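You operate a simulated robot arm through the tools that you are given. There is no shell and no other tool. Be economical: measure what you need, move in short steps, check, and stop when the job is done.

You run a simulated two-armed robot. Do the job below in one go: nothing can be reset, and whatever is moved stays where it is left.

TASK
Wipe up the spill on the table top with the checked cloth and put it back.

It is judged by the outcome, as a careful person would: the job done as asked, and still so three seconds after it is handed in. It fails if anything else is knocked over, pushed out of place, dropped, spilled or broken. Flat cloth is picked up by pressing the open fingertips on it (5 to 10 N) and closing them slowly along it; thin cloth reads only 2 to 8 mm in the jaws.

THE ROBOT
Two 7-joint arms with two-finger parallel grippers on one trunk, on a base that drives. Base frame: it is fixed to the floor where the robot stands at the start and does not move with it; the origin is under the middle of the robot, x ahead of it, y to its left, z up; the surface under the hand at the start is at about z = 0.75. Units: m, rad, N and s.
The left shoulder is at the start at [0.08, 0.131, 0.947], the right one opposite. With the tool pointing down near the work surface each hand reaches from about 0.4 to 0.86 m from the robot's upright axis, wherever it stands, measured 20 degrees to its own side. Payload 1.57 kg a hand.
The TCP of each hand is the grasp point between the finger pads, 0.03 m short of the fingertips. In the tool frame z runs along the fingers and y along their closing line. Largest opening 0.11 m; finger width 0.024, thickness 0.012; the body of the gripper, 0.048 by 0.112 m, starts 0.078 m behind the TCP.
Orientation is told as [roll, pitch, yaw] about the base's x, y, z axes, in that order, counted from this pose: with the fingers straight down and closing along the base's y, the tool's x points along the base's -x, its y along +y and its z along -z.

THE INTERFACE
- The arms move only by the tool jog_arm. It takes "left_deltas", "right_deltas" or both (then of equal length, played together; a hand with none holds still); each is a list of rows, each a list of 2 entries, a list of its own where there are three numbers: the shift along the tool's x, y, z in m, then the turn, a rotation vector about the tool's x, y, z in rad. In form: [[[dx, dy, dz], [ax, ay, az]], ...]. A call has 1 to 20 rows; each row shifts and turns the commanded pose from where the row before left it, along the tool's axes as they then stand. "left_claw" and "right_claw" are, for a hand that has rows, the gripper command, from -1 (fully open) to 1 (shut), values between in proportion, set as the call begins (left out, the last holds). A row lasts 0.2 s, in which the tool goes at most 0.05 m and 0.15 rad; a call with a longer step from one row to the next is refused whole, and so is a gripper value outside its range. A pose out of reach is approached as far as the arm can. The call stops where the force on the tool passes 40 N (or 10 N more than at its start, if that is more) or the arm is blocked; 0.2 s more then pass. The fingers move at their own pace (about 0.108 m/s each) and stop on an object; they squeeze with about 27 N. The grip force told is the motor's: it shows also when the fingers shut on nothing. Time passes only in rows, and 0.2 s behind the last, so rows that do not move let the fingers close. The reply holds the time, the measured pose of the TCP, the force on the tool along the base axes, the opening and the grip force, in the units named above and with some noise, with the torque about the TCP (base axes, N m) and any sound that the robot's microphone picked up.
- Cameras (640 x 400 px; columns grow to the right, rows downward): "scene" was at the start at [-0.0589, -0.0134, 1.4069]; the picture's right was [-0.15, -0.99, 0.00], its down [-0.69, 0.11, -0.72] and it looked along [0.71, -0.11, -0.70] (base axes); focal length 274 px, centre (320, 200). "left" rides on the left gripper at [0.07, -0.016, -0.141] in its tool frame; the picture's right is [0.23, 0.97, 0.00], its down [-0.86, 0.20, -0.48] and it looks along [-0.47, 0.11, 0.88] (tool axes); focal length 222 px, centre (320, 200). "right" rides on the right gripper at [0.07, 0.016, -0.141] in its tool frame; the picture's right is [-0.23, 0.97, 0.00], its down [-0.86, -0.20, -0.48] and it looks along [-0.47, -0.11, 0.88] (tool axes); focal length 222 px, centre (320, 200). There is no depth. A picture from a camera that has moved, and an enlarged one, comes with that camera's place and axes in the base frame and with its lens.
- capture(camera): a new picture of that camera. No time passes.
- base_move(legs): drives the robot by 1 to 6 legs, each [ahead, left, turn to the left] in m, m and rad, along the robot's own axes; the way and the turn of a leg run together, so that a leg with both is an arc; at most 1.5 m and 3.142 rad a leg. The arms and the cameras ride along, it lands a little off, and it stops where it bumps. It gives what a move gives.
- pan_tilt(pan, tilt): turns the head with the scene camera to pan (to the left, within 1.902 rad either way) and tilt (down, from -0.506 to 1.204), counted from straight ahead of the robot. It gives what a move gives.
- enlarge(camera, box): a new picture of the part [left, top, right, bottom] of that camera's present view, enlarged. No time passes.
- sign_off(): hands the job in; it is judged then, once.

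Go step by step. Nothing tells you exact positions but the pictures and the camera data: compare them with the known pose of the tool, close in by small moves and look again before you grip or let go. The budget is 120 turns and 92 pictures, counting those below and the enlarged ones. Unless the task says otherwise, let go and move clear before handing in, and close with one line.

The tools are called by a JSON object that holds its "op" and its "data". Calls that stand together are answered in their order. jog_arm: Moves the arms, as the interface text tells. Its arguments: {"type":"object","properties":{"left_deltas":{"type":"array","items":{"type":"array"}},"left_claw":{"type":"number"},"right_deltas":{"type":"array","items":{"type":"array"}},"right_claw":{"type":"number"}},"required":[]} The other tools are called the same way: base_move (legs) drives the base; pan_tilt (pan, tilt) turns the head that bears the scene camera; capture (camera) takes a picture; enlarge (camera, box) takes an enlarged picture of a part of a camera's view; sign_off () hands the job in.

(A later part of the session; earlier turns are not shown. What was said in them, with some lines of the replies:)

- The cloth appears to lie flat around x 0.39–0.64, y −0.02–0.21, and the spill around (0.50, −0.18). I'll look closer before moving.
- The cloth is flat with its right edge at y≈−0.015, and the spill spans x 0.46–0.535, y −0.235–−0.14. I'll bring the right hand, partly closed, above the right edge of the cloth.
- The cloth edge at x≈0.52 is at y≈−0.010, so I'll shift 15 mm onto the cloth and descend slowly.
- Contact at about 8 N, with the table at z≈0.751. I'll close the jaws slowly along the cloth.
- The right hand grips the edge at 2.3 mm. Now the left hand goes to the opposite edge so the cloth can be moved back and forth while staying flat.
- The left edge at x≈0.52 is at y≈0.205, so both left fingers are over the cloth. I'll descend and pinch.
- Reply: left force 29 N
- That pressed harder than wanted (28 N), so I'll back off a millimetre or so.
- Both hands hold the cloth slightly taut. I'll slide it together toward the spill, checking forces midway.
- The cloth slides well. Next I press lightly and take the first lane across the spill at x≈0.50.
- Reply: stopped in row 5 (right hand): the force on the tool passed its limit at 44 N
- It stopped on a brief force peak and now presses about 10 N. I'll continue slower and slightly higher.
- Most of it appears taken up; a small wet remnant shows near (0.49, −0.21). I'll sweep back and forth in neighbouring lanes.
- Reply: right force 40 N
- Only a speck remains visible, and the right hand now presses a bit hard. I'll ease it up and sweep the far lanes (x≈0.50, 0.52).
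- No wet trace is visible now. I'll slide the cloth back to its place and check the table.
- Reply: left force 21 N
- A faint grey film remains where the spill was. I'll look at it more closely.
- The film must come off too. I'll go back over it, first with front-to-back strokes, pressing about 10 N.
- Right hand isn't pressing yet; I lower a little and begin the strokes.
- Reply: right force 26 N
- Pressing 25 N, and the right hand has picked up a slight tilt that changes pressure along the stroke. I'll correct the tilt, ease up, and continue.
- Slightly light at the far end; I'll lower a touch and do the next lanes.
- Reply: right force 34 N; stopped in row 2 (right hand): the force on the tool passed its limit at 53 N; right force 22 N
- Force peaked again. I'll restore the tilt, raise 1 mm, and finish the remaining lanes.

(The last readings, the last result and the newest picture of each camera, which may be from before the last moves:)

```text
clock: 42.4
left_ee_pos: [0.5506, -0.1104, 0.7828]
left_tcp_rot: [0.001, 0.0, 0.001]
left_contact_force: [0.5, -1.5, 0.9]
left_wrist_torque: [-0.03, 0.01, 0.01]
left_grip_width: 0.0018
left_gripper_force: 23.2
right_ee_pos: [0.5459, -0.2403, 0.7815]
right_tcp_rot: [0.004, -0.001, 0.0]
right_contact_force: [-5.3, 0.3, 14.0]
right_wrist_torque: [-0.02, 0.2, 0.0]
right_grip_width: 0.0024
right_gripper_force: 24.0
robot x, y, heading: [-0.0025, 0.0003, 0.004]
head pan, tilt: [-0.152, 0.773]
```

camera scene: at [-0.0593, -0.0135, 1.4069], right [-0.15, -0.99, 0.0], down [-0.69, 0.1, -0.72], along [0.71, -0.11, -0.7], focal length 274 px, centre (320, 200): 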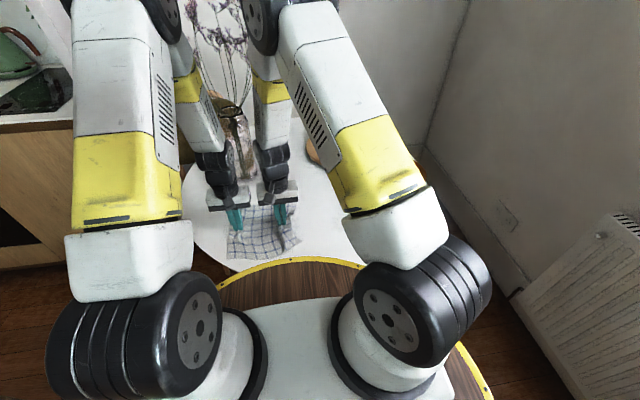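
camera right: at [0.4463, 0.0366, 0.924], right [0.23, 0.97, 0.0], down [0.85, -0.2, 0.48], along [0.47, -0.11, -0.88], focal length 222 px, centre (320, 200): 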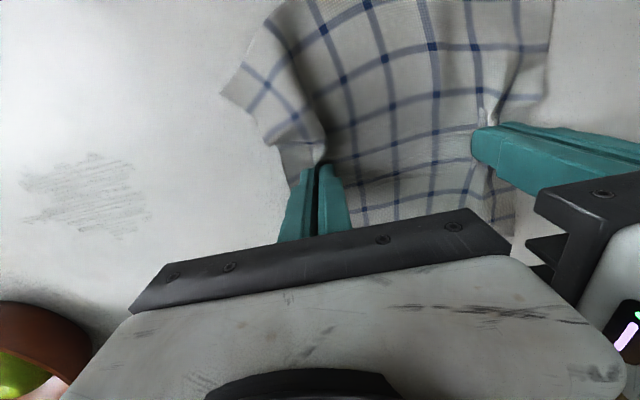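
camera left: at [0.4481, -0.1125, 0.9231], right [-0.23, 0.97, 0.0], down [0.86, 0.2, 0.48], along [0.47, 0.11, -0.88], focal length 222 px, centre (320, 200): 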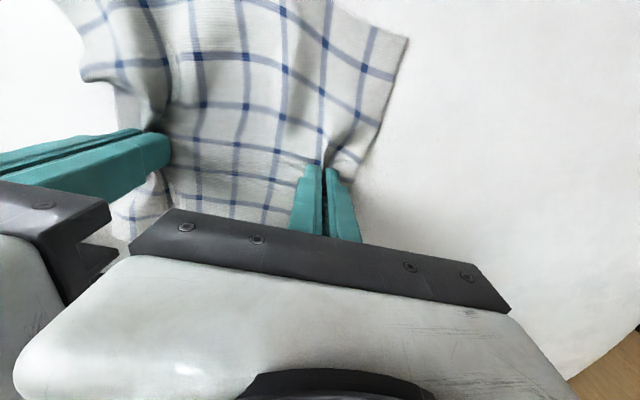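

Strokes done, though pressure was light in places. I'll slide back to look at the table.

{"op": "jog_arm", "data": {"right_deltas": [[[0.01, 0.02, 0], [0, 0, 0]], [[0.01, 0.02, 0], [0, 0, 0]], [[0.01, 0.02, 0], [0, 0, 0]], [[0, 0.02, 0], [0, 0, 0]], [[0, 0.02, 0], [0, 0, 0]], [[0, 0.02, 0], [0, 0, 0]], [[0, 0.02, 0], [0, 0, 0]], [[0, 0.02, 0], [0, 0, 0]], [[0, 0.02, 0], [0, 0, 0]], [[0, 0.02, 0], [0, 0, 0]], [[0, 0, 0], [0, 0, 0]]], "left_deltas": [[[0.01, 0.02, 0], [0, 0, 0]], [[0.01, 0.02, 0], [0, 0, 0]], [[0.01, 0.02, 0], [0, 0, 0]], [[0, 0.02, 0], [0, 0, 0]], [[0, 0.02, 0], [0, 0, 0]], [[0, 0.02, 0], [0, 0, 0]], [[0, 0.02, 0], [0, 0, 0]], [[0, 0.02, 0], [0, 0, 0]], [[0, 0.02, 0], [0, 0, 0]], [[0, 0.02, 0], [0, 0, 0]], [[0, 0, 0], [0, 0, 0]]]}}

{"op": "capture", "data": {"camera": "right"}}

{"op": "enlarge", "data": {"camera": "right", "box": [40, 100, 280, 250]}}

```text
clock: 44.8
left_ee_pos: [0.5209, 0.089, 0.7835]
left_tcp_rot: [0.002, 0.003, 0.001]
left_contact_force: [0.3, -1.0, -0.1]
left_wrist_torque: [-0.01, 0.0, 0.01]
left_grip_width: 0.0019
left_gripper_force: 23.0
right_ee_pos: [0.5147, -0.0397, 0.7814]
right_tcp_rot: [0.001, 0.001, 0.0]
right_contact_force: [-0.3, 0.4, -0.2]
right_wrist_torque: [0.0, 0.0, 0.0]
right_grip_width: 0.0019
right_gripper_force: 23.6
robot x, y, heading: [0.0042, -0.0002, -0.004]
head pan, tilt: [-0.152, 0.773]
```

```text
71 pictures are left
camera right: at [0.4461, -0.0235, 0.9233], right [0.23, 0.97, 0.0], down [0.85, -0.2, 0.48], along [0.47, -0.11, -0.88], focal length 222 px, centre (320, 200)
```

right: 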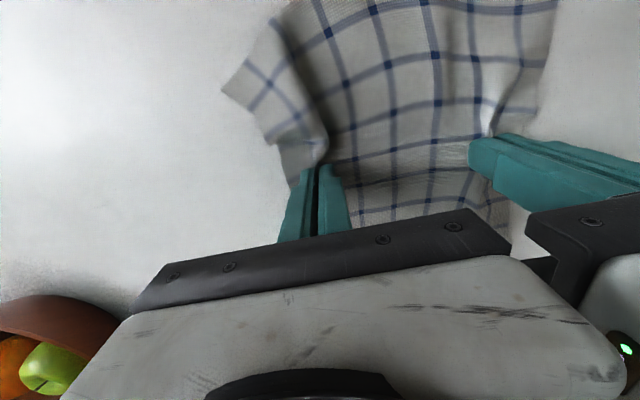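

```text
2.67 times, centred on (160, 175) of right
camera zoom: at [0.4461, -0.0235, 0.9233], right [0.23, 0.97, 0.0], down [0.85, -0.2, 0.48], along [0.47, -0.11, -0.88], focal length 592 px, centre (747, 267)
```

zoom: 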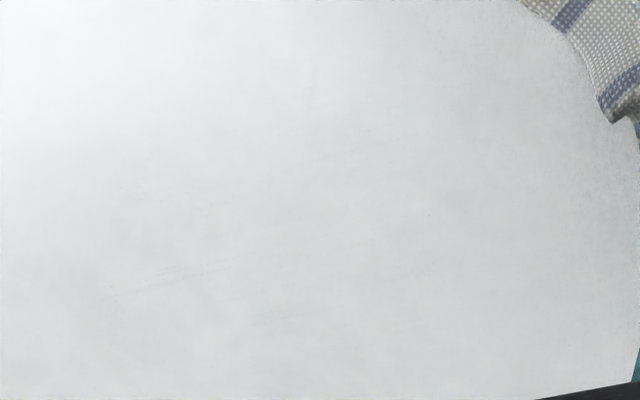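

Practically clean; only hairline traces remain. One more light side-to-side pass over the whole patch to finish it.

{"op": "jog_arm", "data": {"right_deltas": [[[0.02, -0.03, 0.0005], [0, 0, 0]], [[0.025, -0.03, 0.0005], [0, 0, 0]], [[0, -0.025, 0], [0, 0, 0]], [[0, -0.025, 0], [0, 0, 0]], [[0, -0.025, 0], [0, 0, 0]], [[0, -0.025, 0], [0, 0, 0]], [[0, -0.025, 0], [0, 0, 0]], [[0, -0.025, 0], [0, 0, 0]], [[-0.02, 0, 0], [0, 0, 0]], [[0, 0.025, 0], [0, 0, 0]], [[0, 0.025, 0], [0, 0, 0]], [[0, 0.025, 0], [0, 0, 0]], [[0, 0.025, 0], [0, 0, 0]], [[0, 0.025, 0], [0, 0, 0]], [[-0.02, 0, 0], [0, 0, 0]], [[0, -0.025, 0], [0, 0, 0]], [[0, -0.025, 0], [0, 0, 0]], [[0, -0.025, 0], [0, 0, 0]], [[0, -0.025, 0], [0, 0, 0]], [[0, -0.025, 0], [0, 0, 0]]], "left_deltas": [[[0.02, -0.03, 0], [0, 0, 0]], [[0.025, -0.03, 0], [0, 0, 0]], [[0, -0.025, 0], [0, 0, 0]], [[0, -0.025, 0], [0, 0, 0]], [[0, -0.025, 0], [0, 0, 0]], [[0, -0.025, 0], [0, 0, 0]], [[0, -0.025, 0], [0, 0, 0]], [[0, -0.025, 0], [0, 0, 0]], [[-0.02, 0, 0], [0, 0, 0]], [[0, 0.025, 0], [0, 0, 0]], [[0, 0.025, 0], [0, 0, 0]], [[0, 0.025, 0], [0, 0, 0]], [[0, 0.025, 0], [0, 0, 0]], [[0, 0.025, 0], [0, 0, 0]], [[-0.02, 0, 0], [0, 0, 0]], [[0, -0.025, 0], [0, 0, 0]], [[0, -0.025, 0], [0, 0, 0]], [[0, -0.025, 0], [0, 0, 0]], [[0, -0.025, 0], [0, 0, 0]], [[0, -0.025, 0], [0, 0, 0]]]}}

```text
clock: 46.7
left_ee_pos: [0.481, -0.1201, 0.7817]
left_tcp_rot: [0.001, 0.002, -0.001]
left_contact_force: [0.0, -1.7, 0.2]
left_wrist_torque: [0.0, 0.01, -0.01]
left_grip_width: 0.0018
left_gripper_force: 23.3
right_ee_pos: [0.4741, -0.2505, 0.7812]
right_tcp_rot: [0.002, 0.003, 0.0]
right_contact_force: [-6.0, 1.3, 20.2]
right_wrist_torque: [0.0, 0.18, -0.05]
right_grip_width: 0.0024
right_gripper_force: 23.9
robot x, y, heading: [0.0028, -0.0021, 0.001]
head pan, tilt: [-0.152, 0.773]
stopped in row 9 (right hand): the force on the tool passed its limit at 46 N (the readings are from after the stop); the commanded pose is now the measured one
```

Stopped on another peak with the first lane done. I raise about 1 mm and do the other lanes.

{"op": "jog_arm", "data": {"right_deltas": [[[0, 0, -0.001], [0, 0, 0]], [[-0.024, 0, 0], [0, 0, 0]], [[0, 0.025, 0], [0, 0, 0]], [[0, 0.025, 0], [0, 0, 0]], [[0, 0.025, 0], [0, 0, 0]], [[0, 0.025, 0], [0, 0, 0]], [[0, 0.025, 0], [0, 0, 0]], [[-0.02, 0, 0], [0, 0, 0]], [[0, -0.025, 0], [0, 0, 0]], [[0, -0.025, 0], [0, 0, 0]], [[0, -0.025, 0], [0, 0, 0]], [[0, -0.025, 0], [0, 0, 0]], [[0, -0.025, 0], [0, 0, 0]], [[0, 0, 0], [0, 0, 0]]], "left_deltas": [[[0, 0, 0], [0, 0, 0]], [[-0.024, 0, 0], [0, 0, 0]], [[0, 0.025, 0], [0, 0, 0]], [[0, 0.025, 0], [0, 0, 0]], [[0, 0.025, 0], [0, 0, 0]], [[0, 0.025, 0], [0, 0, 0]], [[0, 0.025, 0], [0, 0, 0]], [[-0.02, 0, 0], [0, 0, 0]], [[0, -0.025, 0], [0, 0, 0]], [[0, -0.025, 0], [0, 0, 0]], [[0, -0.025, 0], [0, 0, 0]], [[0, -0.025, 0], [0, 0, 0]], [[0, -0.025, 0], [0, 0, 0]], [[0, 0, 0], [0, 0, 0]]]}}

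```text
clock: 49.7
left_ee_pos: [0.5225, -0.1191, 0.7827]
left_tcp_rot: [0.001, 0.001, -0.001]
left_contact_force: [-0.3, -4.3, 0.3]
left_wrist_torque: [-0.16, -0.02, -0.03]
left_grip_width: 0.0021
left_gripper_force: 23.1
right_ee_pos: [0.5215, -0.2514, 0.7828]
right_tcp_rot: [0.002, 0.004, 0.001]
right_contact_force: [-1.2, 4.6, 1.1]
right_wrist_torque: [0.14, -0.02, 0.03]
right_grip_width: 0.002
right_gripper_force: 23.5
robot x, y, heading: [0.0033, -0.0043, 0.003]
head pan, tilt: [-0.152, 0.773]
```

Now the return: slide the cloth back to its starting place.

{"op": "jog_arm", "data": {"right_deltas": [[[0.002, 0.019, 0], [0, 0, 0]], [[0.002, 0.019, 0], [0, 0, 0]], [[0, 0.019, 0], [0, 0, 0]], [[0, 0.019, 0], [0, 0, 0]], [[0, 0.019, 0], [0, 0, 0]], [[0, 0.019, 0], [0, 0, 0]], [[0, 0.019, 0], [0, 0, 0]], [[0, 0.019, 0], [0, 0, 0]], [[0, 0.019, 0], [0, 0, 0]], [[0, 0.019, 0], [0, 0, 0]], [[0, 0.019, 0], [0, 0, 0]], [[0, 0.019, 0], [0, 0, 0]], [[0, 0.019, 0], [0, 0, 0]], [[0, 0.019, 0], [0, 0, 0]], [[0, 0.019, 0], [0, 0, 0]], [[0, 0, 0], [0, 0, 0]]], "left_deltas": [[[0.002, 0.019, 0], [0, 0, 0]], [[0.002, 0.019, 0], [0, 0, 0]], [[0, 0.019, 0], [0, 0, 0]], [[0, 0.019, 0], [0, 0, 0]], [[0, 0.019, 0], [0, 0, 0]], [[0, 0.019, 0], [0, 0, 0]], [[0, 0.019, 0], [0, 0, 0]], [[0, 0.019, 0], [0, 0, 0]], [[0, 0.019, 0], [0, 0, 0]], [[0, 0.019, 0], [0, 0, 0]], [[0, 0.019, 0], [0, 0, 0]], [[0, 0.019, 0], [0, 0, 0]], [[0, 0.019, 0], [0, 0, 0]], [[0, 0.019, 0], [0, 0, 0]], [[0, 0.019, 0], [0, 0, 0]], [[0, 0, 0], [0, 0, 0]]]}}

{"op": "capture", "data": {"camera": "right"}}

{"op": "enlarge", "data": {"camera": "right", "box": [0, 100, 200, 225]}}

{"op": "capture", "data": {"camera": "left"}}

```text
clock: 53.1
left_ee_pos: [0.522, 0.1644, 0.7811]
left_tcp_rot: [0.0, 0.002, 0.0]
left_contact_force: [1.4, -6.3, 34.3]
left_wrist_torque: [-0.15, -0.13, 0.0]
left_grip_width: 0.0021
left_gripper_force: 24.4
right_ee_pos: [0.5139, 0.0358, 0.7844]
right_tcp_rot: [0.001, 0.003, 0.001]
right_contact_force: [-0.3, 1.2, 0.4]
right_wrist_torque: [0.0, 0.02, 0.01]
right_grip_width: 0.0022
right_gripper_force: 23.4
robot x, y, heading: [0.0011, 0.0006, 0.002]
head pan, tilt: [-0.152, 0.773]
```

```text
69 pictures are left
camera right: at [0.4451, 0.0525, 0.9256], right [0.23, 0.97, 0.0], down [0.86, -0.2, 0.48], along [0.46, -0.11, -0.88], focal length 222 px, centre (320, 200)
```

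right: 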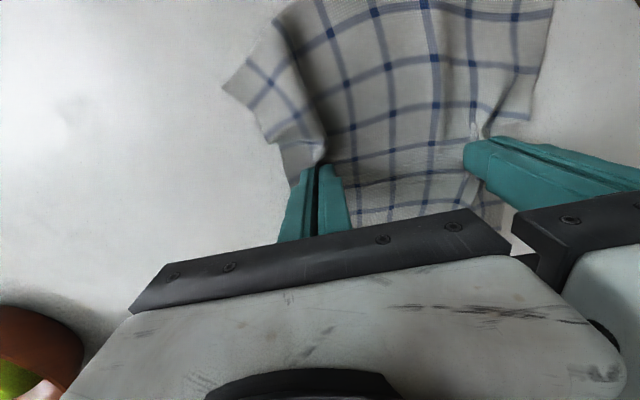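

```text
3.20 times, centred on (100, 162) of right
camera zoom: at [0.4451, 0.0525, 0.9256], right [0.23, 0.97, 0.0], down [0.86, -0.2, 0.48], along [0.46, -0.11, -0.88], focal length 711 px, centre (1024, 320)
```

zoom: 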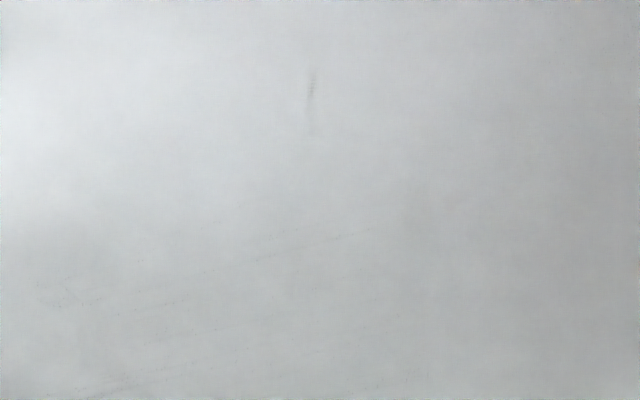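

```text
67 pictures are left
camera left: at [0.453, 0.1483, 0.922], right [-0.23, 0.97, 0.0], down [0.86, 0.2, 0.48], along [0.47, 0.11, -0.88], focal length 222 px, centre (320, 200)
```

left: 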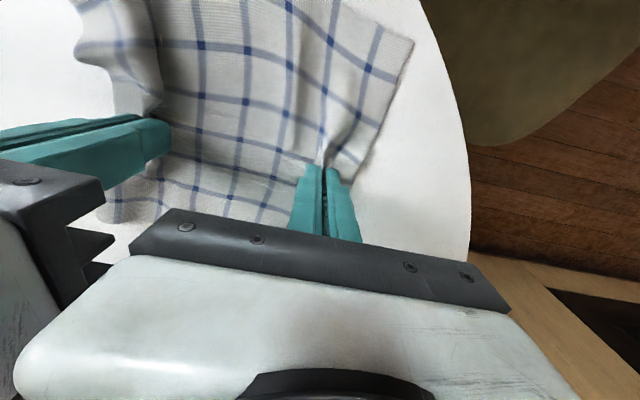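

Only barely visible hairlines remain around (0.47, −0.18). While I still hold the cloth, I'll do one last pass there.

{"op": "jog_arm", "data": {"right_deltas": [[[0.01, -0.025, 0], [0, 0, 0]], [[0.02, -0.03, 0], [0, 0, 0]], [[0.02, -0.03, 0], [0, 0, 0]], [[0, -0.03, 0], [0, 0, 0]], [[0, -0.03, 0.0], [0, 0, 0]], [[0, -0.015, 0.001], [0, 0, 0]], [[0, 0, 0], [0, 0, 0]]], "left_deltas": [[[0.01, -0.025, -0.001], [0, 0, 0]], [[0.02, -0.03, 0], [0, 0, 0]], [[0.02, -0.03, 0], [0, 0, 0]], [[0, -0.03, 0], [0, 0, 0]], [[0, -0.03, 0], [0, 0, 0]], [[0, -0.015, 0], [0, 0, 0]], [[0, 0, 0], [0, 0, 0]]]}}

```text
clock: 54.7
left_ee_pos: [0.471, 0.0062, 0.781]
left_tcp_rot: [0.0, 0.002, 0.002]
left_contact_force: [0.3, 2.8, 15.5]
left_wrist_torque: [0.09, -0.06, 0.02]
left_grip_width: 0.0022
left_gripper_force: 23.3
right_ee_pos: [0.4642, -0.1233, 0.7799]
right_tcp_rot: [0.004, 0.002, 0.004]
right_contact_force: [-0.6, 7.3, 21.1]
right_wrist_torque: [0.19, 0.01, 0.01]
right_grip_width: 0.0022
right_gripper_force: 23.8
robot x, y, heading: [0.0017, 0.0002, 0.005]
head pan, tilt: [-0.152, 0.773]
```

{"op": "jog_arm", "data": {"right_deltas": [[[0, -0.01, -0.0006], [0, 0, 0]], [[0, -0.02, 0], [0, 0, 0]], [[0, -0.02, 0], [0, 0, 0]], [[0, -0.02, 0], [0, 0, 0]], [[0, -0.02, 0], [0, 0, 0]], [[0, -0.02, 0], [0, 0, 0]], [[0, -0.015, -0.0005], [0, 0, 0]], [[-0.016, 0, 0], [0, 0, 0]], [[0, 0.02, 0], [0, 0, 0]], [[0, 0.02, 0], [0, 0, 0]], [[0, 0.02, 0], [0, 0, 0]], [[0, 0.02, 0], [0, 0, 0]], [[0, 0.02, 0], [0, 0, 0]], [[0, 0.02, 0], [0, 0, 0]], [[0, 0, 0], [0, 0, 0]]], "left_deltas": [[[0, -0.01, -0.001], [0, 0, 0]], [[0, -0.02, 0], [0, 0, 0]], [[0, -0.02, 0], [0, 0, 0]], [[0, -0.02, 0], [0, 0, 0]], [[0, -0.02, 0], [0, 0, 0]], [[0, -0.02, 0], [0, 0, 0]], [[0, -0.015, 0], [0, 0, 0]], [[-0.016, 0, 0], [0, 0, 0]], [[0, 0.02, 0], [0, 0, 0]], [[0, 0.02, 0], [0, 0, 0]], [[0, 0.02, 0], [0, 0, 0]], [[0, 0.02, 0], [0, 0, 0]], [[0, 0.02, 0], [0, 0, 0]], [[0, 0.02, 0], [0, 0, 0]], [[0, 0, 0], [0, 0, 0]]]}}

{"op": "jog_arm", "data": {"right_deltas": [[[-0.016, 0, 0], [0, 0, 0]], [[0, -0.02, 0], [0, 0, 0]], [[0, -0.02, 0], [0, 0, 0]], [[0, -0.02, 0], [0, 0, 0]], [[0, -0.02, 0], [0, 0, 0]], [[0, -0.02, 0], [0, 0, 0]], [[0, -0.02, 0], [0, 0, 0]], [[-0.018, 0, 0], [0, 0, 0]], [[0, 0.02, 0], [0, 0, 0]], [[0, 0.02, 0], [0, 0, 0]], [[0, 0.02, 0], [0, 0, 0]], [[0, 0.02, 0], [0, 0, 0]], [[0, 0.02, 0], [0, 0, 0]], [[0, 0.02, 0], [0, 0, 0]], [[0, 0, 0], [0, 0, 0]]], "left_deltas": [[[-0.016, 0, 0], [0, 0, 0]], [[0, -0.02, 0], [0, 0, 0]], [[0, -0.02, 0], [0, 0, 0]], [[0, -0.02, 0], [0, 0, 0]], [[0, -0.02, 0], [0, 0, 0]], [[0, -0.02, 0], [0, 0, 0]], [[0, -0.02, 0], [0, 0, 0]], [[-0.018, 0, 0], [0, 0, 0]], [[0, 0.02, 0], [0, 0, 0]], [[0, 0.02, 0], [0, 0, 0]], [[0, 0.02, 0], [0, 0, 0]], [[0, 0.02, 0], [0, 0, 0]], [[0, 0.02, 0], [0, 0, 0]], [[0, 0.02, 0], [0, 0, 0]], [[0, 0, 0], [0, 0, 0]]]}}

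```text
clock: 56.9
left_ee_pos: [0.4868, -0.0851, 0.784]
left_tcp_rot: [0.0, 0.002, 0.002]
left_contact_force: [-1.1, -0.5, 0.0]
left_wrist_torque: [0.01, -0.01, 0.0]
left_grip_width: 0.002
left_gripper_force: 23.4
right_ee_pos: [0.4822, -0.213, 0.7814]
right_tcp_rot: [0.001, -0.004, -0.002]
right_contact_force: [-0.8, 3.5, 9.9]
right_wrist_torque: [0.12, 0.01, -0.02]
right_grip_width: 0.0024
right_gripper_force: 23.9
robot x, y, heading: [-0.0006, -0.0009, -0.002]
head pan, tilt: [-0.152, 0.773]
stopped in row 11 (right hand): the force on the tool passed its limit at 44 N (the readings are from after the stop); the commanded pose is now the measured one
```

```text
clock: 58.0
left_ee_pos: [0.5033, -0.1466, 0.7839]
left_tcp_rot: [0.001, 0.001, 0.001]
left_contact_force: [-0.2, -1.0, -0.4]
left_wrist_torque: [-0.09, 0.0, 0.02]
left_grip_width: 0.0019
left_gripper_force: 23.4
right_ee_pos: [0.4988, -0.2757, 0.7807]
right_tcp_rot: [0.001, -0.008, 0.001]
right_contact_force: [-3.1, -1.8, 13.7]
right_wrist_torque: [-0.08, 0.16, 0.0]
right_grip_width: 0.0025
right_gripper_force: 23.8
robot x, y, heading: [-0.0019, 0.0011, 0.001]
head pan, tilt: [-0.152, 0.773]
stopped in row 5 (right hand): the force on the tool passed its limit at 44 N (the readings are from after the stop); the commanded pose is now the measured one
```

Good firm passes. I'll straighten the right hand, ease it up and take the cloth back to its place.

{"op": "jog_arm", "data": {"right_deltas": [[[0, 0, -0.001], [0, 0.007, 0]], [[-0.008, 0.0195, 0], [0, 0, 0]], [[-0.008, 0.0195, 0], [0, 0, 0]], [[0, 0.0195, 0], [0, 0, 0]], [[0, 0.0195, 0], [0, 0, 0]], [[0, 0.0195, 0], [0, 0, 0]], [[0, 0.0195, 0], [0, 0, 0]], [[0, 0.0195, 0], [0, 0, 0]], [[0, 0.0195, 0], [0, 0, 0]], [[0, 0.0195, 0], [0, 0, 0]], [[0, 0.0195, 0], [0, 0, 0]], [[0, 0.0195, 0], [0, 0, 0]], [[0, 0.0195, 0], [0, 0, 0]], [[0, 0.0195, 0], [0, 0, 0]], [[0, 0.0195, 0], [0, 0, 0]], [[0, 0.0195, 0], [0, 0, 0]], [[0, 0.0165, 0], [0, 0, 0]], [[0, 0, 0], [0, 0, 0]]], "left_deltas": [[[0, 0, 0], [0, 0, 0]], [[-0.008, 0.0195, 0], [0, 0, 0]], [[-0.007, 0.0195, 0], [0, 0, 0]], [[0, 0.0195, 0], [0, 0, 0]], [[0, 0.0195, 0], [0, 0, 0]], [[0, 0.0195, 0], [0, 0, 0]], [[0, 0.0195, 0], [0, 0, 0]], [[0, 0.0195, 0], [0, 0, 0]], [[0, 0.0195, 0], [0, 0, 0]], [[0, 0.0195, 0], [0, 0, 0]], [[0, 0.0195, 0], [0, 0, 0]], [[0, 0.0195, 0], [0, 0, 0]], [[0, 0.0195, 0], [0, 0, 0]], [[0, 0.0195, 0], [0, 0, 0]], [[0, 0.0195, 0], [0, 0, 0]], [[0, 0.0195, 0], [0, 0, 0]], [[0, 0.0195, 0], [0, 0, 0]], [[0, 0, 0], [0, 0, 0]]]}}

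{"op": "enlarge", "data": {"camera": "right", "box": [0, 70, 240, 220]}}

{"op": "capture", "data": {"camera": "left"}}

```text
clock: 61.8
left_ee_pos: [0.5185, 0.1651, 0.7837]
left_tcp_rot: [0.001, 0.002, 0.001]
left_contact_force: [0.3, -3.1, 0.6]
left_wrist_torque: [-0.07, 0.01, -0.03]
left_grip_width: 0.0019
left_gripper_force: 24.5
right_ee_pos: [0.5142, 0.0348, 0.7808]
right_tcp_rot: [0.002, 0.002, 0.002]
right_contact_force: [-1.3, 1.5, 10.5]
right_wrist_torque: [0.03, 0.01, 0.02]
right_grip_width: 0.0025
right_gripper_force: 24.0
robot x, y, heading: [0.0011, -0.0004, 0.003]
head pan, tilt: [-0.152, 0.773]
```

```text
2.67 times, centred on (120, 145) of right
camera zoom: at [0.4456, 0.0507, 0.923], right [0.23, 0.97, 0.0], down [0.86, -0.2, 0.48], along [0.46, -0.11, -0.88], focal length 592 px, centre (853, 347)
```

zoom: 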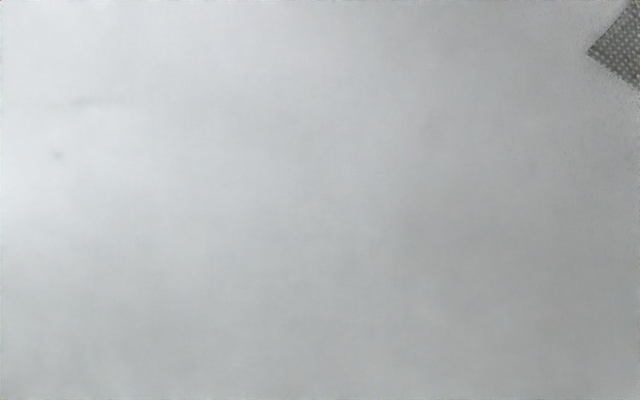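

```text
65 pictures are left
camera left: at [0.4501, 0.1496, 0.9237], right [-0.23, 0.97, 0.0], down [0.86, 0.2, 0.48], along [0.46, 0.11, -0.88], focal length 222 px, centre (320, 200)
```

left: 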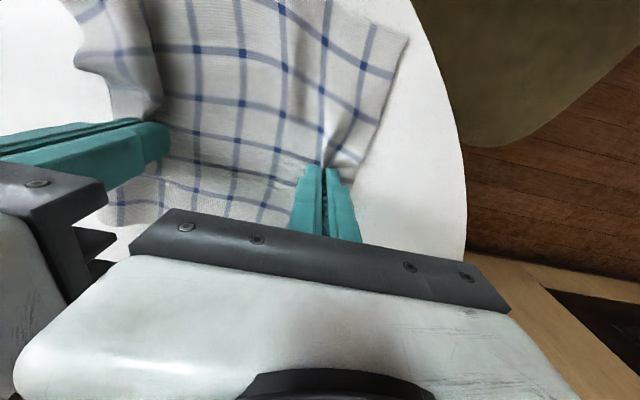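

The table is clean and the cloth is back over its place. I'll release by opening the fingers gently while lightly pressing, so the folds spread out.

{"op": "jog_arm", "data": {"left_deltas": [[[0, 0, 0.001], [0, 0, 0]], [[0, 0, 0], [0, 0, 0]]], "left_claw": 0.75, "right_deltas": [[[0, 0, 0], [0, 0, 0]], [[0, 0, 0], [0, 0, 0]]], "right_claw": 0.75}}

{"op": "jog_arm", "data": {"left_deltas": [[[0, 0, 0], [0, 0, 0]]], "left_claw": 0.5, "right_deltas": [[[0, 0, 0], [0, 0, 0]]], "right_claw": 0.5}}

{"op": "jog_arm", "data": {"left_deltas": [[[0, 0, 0], [0, 0, 0]], [[0, 0, 0], [0, 0, 0]]], "left_claw": 0.3, "right_deltas": [[[0, 0, 0], [0, 0, 0]], [[0, 0, 0], [0, 0, 0]]], "right_claw": 0.3}}

{"op": "capture", "data": {"camera": "left"}}

{"op": "capture", "data": {"camera": "right"}}

```text
clock: 62.4
left_ee_pos: [0.5183, 0.1649, 0.7826]
left_tcp_rot: [0.001, 0.001, -0.001]
left_contact_force: [-0.5, 0.0, 0.1]
left_wrist_torque: [-0.01, -0.02, -0.02]
left_grip_width: 0.014
left_gripper_force: 0.0
right_ee_pos: [0.5152, 0.0324, 0.7829]
right_tcp_rot: [0.002, 0.0, 0.001]
right_contact_force: [-1.3, 1.8, 4.2]
right_wrist_torque: [0.01, 0.02, 0.02]
right_grip_width: 0.0123
right_gripper_force: 0.1
robot x, y, heading: [0.0004, 0.0019, 0.002]
head pan, tilt: [-0.152, 0.773]
```

```text
clock: 62.8
left_ee_pos: [0.5194, 0.1645, 0.7824]
left_tcp_rot: [0.003, 0.001, 0.0]
left_contact_force: [0.5, 0.8, -0.3]
left_wrist_torque: [-0.01, -0.01, 0.0]
left_grip_width: 0.0275
left_gripper_force: 0.1
right_ee_pos: [0.5138, 0.0331, 0.7809]
right_tcp_rot: [0.002, 0.0, 0.0]
right_contact_force: [-0.3, 0.0, 1.6]
right_wrist_torque: [0.01, -0.01, 0.0]
right_grip_width: 0.0263
right_gripper_force: 0.0
robot x, y, heading: [-0.0035, -0.001, -0.001]
head pan, tilt: [-0.152, 0.773]
```

```text
clock: 63.4
left_ee_pos: [0.5187, 0.1653, 0.782]
left_tcp_rot: [0.002, 0.003, 0.0]
left_contact_force: [0.1, -0.4, 0.1]
left_wrist_torque: [-0.01, -0.01, 0.0]
left_grip_width: 0.0384
left_gripper_force: 0.0
right_ee_pos: [0.5147, 0.0332, 0.781]
right_tcp_rot: [0.002, 0.004, -0.002]
right_contact_force: [-0.2, 0.6, 0.6]
right_wrist_torque: [0.0, 0.01, 0.0]
right_grip_width: 0.0378
right_gripper_force: 0.1
robot x, y, heading: [-0.0027, 0.0042, 0.003]
head pan, tilt: [-0.152, 0.773]
```

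```text
64 pictures are left
camera left: at [0.4504, 0.1488, 0.9235], right [-0.23, 0.97, 0.0], down [0.86, 0.2, 0.48], along [0.46, 0.11, -0.88], focal length 222 px, centre (320, 200)
```

left: 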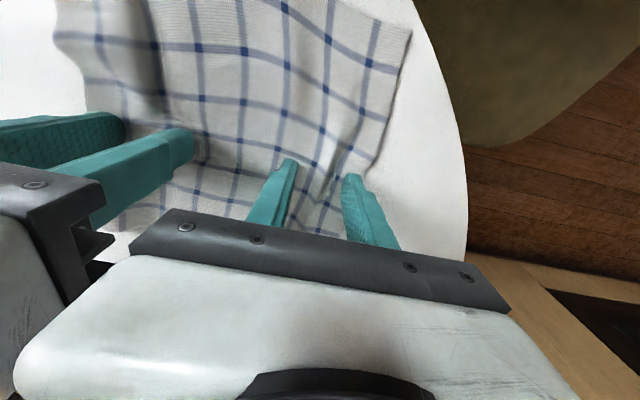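

```text
63 pictures are left
camera right: at [0.4461, 0.0497, 0.9231], right [0.23, 0.97, 0.0], down [0.86, -0.2, 0.48], along [0.46, -0.11, -0.88], focal length 222 px, centre (320, 200)
```

right: 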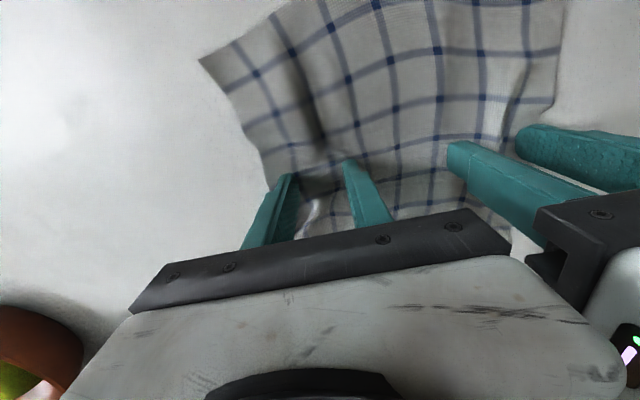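

Both jaws are open and the cloth is spread. I'll lift both hands straight up, then move the right arm away to view the result.

{"op": "jog_arm", "data": {"left_deltas": [[[0, 0, -0.01], [0, 0, 0]], [[0, 0, -0.015], [0, 0, 0]], [[0, 0, -0.03], [0, 0, 0]], [[0, 0, -0.03], [0, 0, 0]], [[0, 0, -0.03], [0, 0, 0]], [[0, 0, -0.03], [0, 0, 0]], [[0, 0, -0.02], [0, 0, 0]], [[0, 0.03, 0], [0, 0, 0]], [[0, 0.03, 0], [0, 0, 0]], [[0, 0, 0], [0, 0, 0]], [[0, 0, 0], [0, 0, 0]], [[0, 0, 0], [0, 0, 0]], [[0, 0, 0], [0, 0, 0]], [[0, 0, 0], [0, 0, 0]], [[0, 0, 0], [0, 0, 0]], [[0, 0, 0], [0, 0, 0]]], "right_deltas": [[[0, 0, -0.01], [0, 0, 0]], [[0, 0, -0.015], [0, 0, 0]], [[0, 0, -0.03], [0, 0, 0]], [[0, 0, -0.03], [0, 0, 0]], [[0, 0, -0.03], [0, 0, 0]], [[0, 0, -0.03], [0, 0, 0]], [[0, 0, -0.03], [0, 0, 0]], [[0, -0.04, 0], [0, 0, 0]], [[0, -0.04, 0], [0, 0, 0]], [[0, -0.04, 0], [0, 0, 0]], [[0, -0.04, 0], [0, 0, 0]], [[0, -0.04, 0], [0, 0, 0]], [[0, -0.04, 0], [0, 0, 0]], [[0, -0.04, 0], [0, 0, 0]], [[0, -0.04, 0], [0, 0, 0]], [[0, -0.04, 0], [0, 0, 0]]]}}

{"op": "capture", "data": {"camera": "scene"}}

{"op": "enlarge", "data": {"camera": "scene", "box": [190, 160, 430, 310]}}

{"op": "capture", "data": {"camera": "right"}}

```text
clock: 66.8
left_ee_pos: [0.5202, 0.2275, 0.9478]
left_tcp_rot: [0.0, 0.001, 0.001]
left_contact_force: [-0.4, 0.8, -1.0]
left_wrist_torque: [-0.08, -0.02, 0.0]
left_grip_width: 0.0384
left_gripper_force: 0.1
right_ee_pos: [0.515, -0.3273, 0.9592]
right_tcp_rot: [0.001, 0.002, 0.003]
right_contact_force: [-0.7, 0.4, -0.2]
right_wrist_torque: [0.0, -0.02, 0.0]
right_grip_width: 0.0383
right_gripper_force: 0.1
robot x, y, heading: [0.002, -0.0014, 0.004]
head pan, tilt: [-0.152, 0.773]
```

```text
62 pictures are left
camera scene: at [-0.059, -0.0128, 1.4069], right [-0.15, -0.99, 0.0], down [-0.69, 0.1, -0.72], along [0.71, -0.11, -0.7], focal length 274 px, centre (320, 200)
```

scene: 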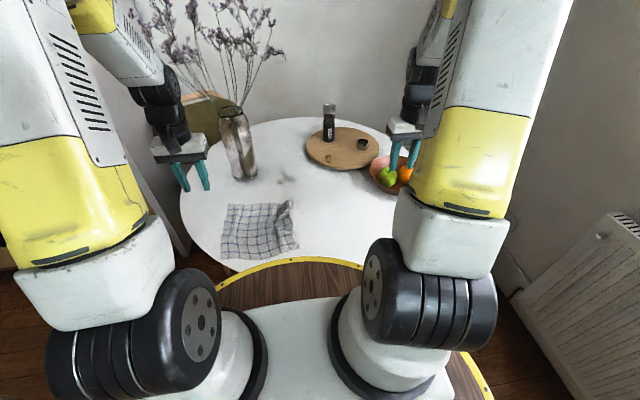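

```text
2.67 times, centred on (310, 235) of scene
camera zoom: at [-0.059, -0.0128, 1.4069], right [-0.15, -0.99, 0.0], down [-0.69, 0.1, -0.72], along [0.71, -0.11, -0.7], focal length 730 px, centre (347, 107)
```

zoom: 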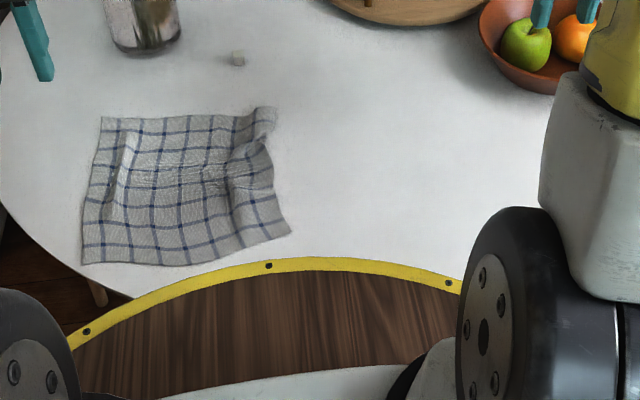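

```text
60 pictures are left
camera right: at [0.4461, -0.3114, 1.1005], right [0.23, 0.97, 0.0], down [0.86, -0.2, 0.48], along [0.47, -0.11, -0.88], focal length 222 px, centre (320, 200)
```

right: 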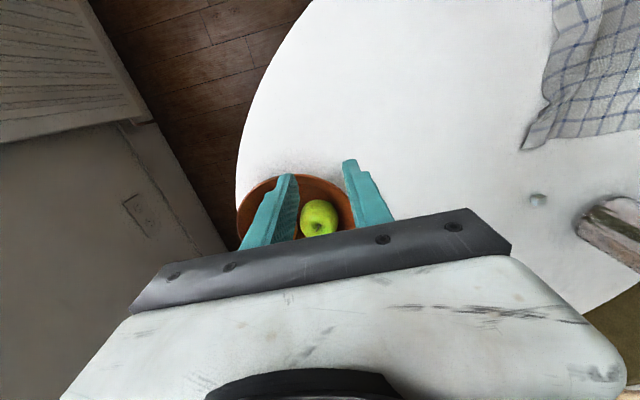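

The spill is gone, the cloth lies within about 1–2 cm of its original place, and nothing else has moved. Both hands are open and clear, so I'm handing in.

{"op": "sign_off", "data": {}}

```text
The job is handed in.
```

The spill is wiped up and the checked cloth is back within about 1–2 cm of where it was, slightly wrinkled with one corner a little folded; nothing else was disturbed.
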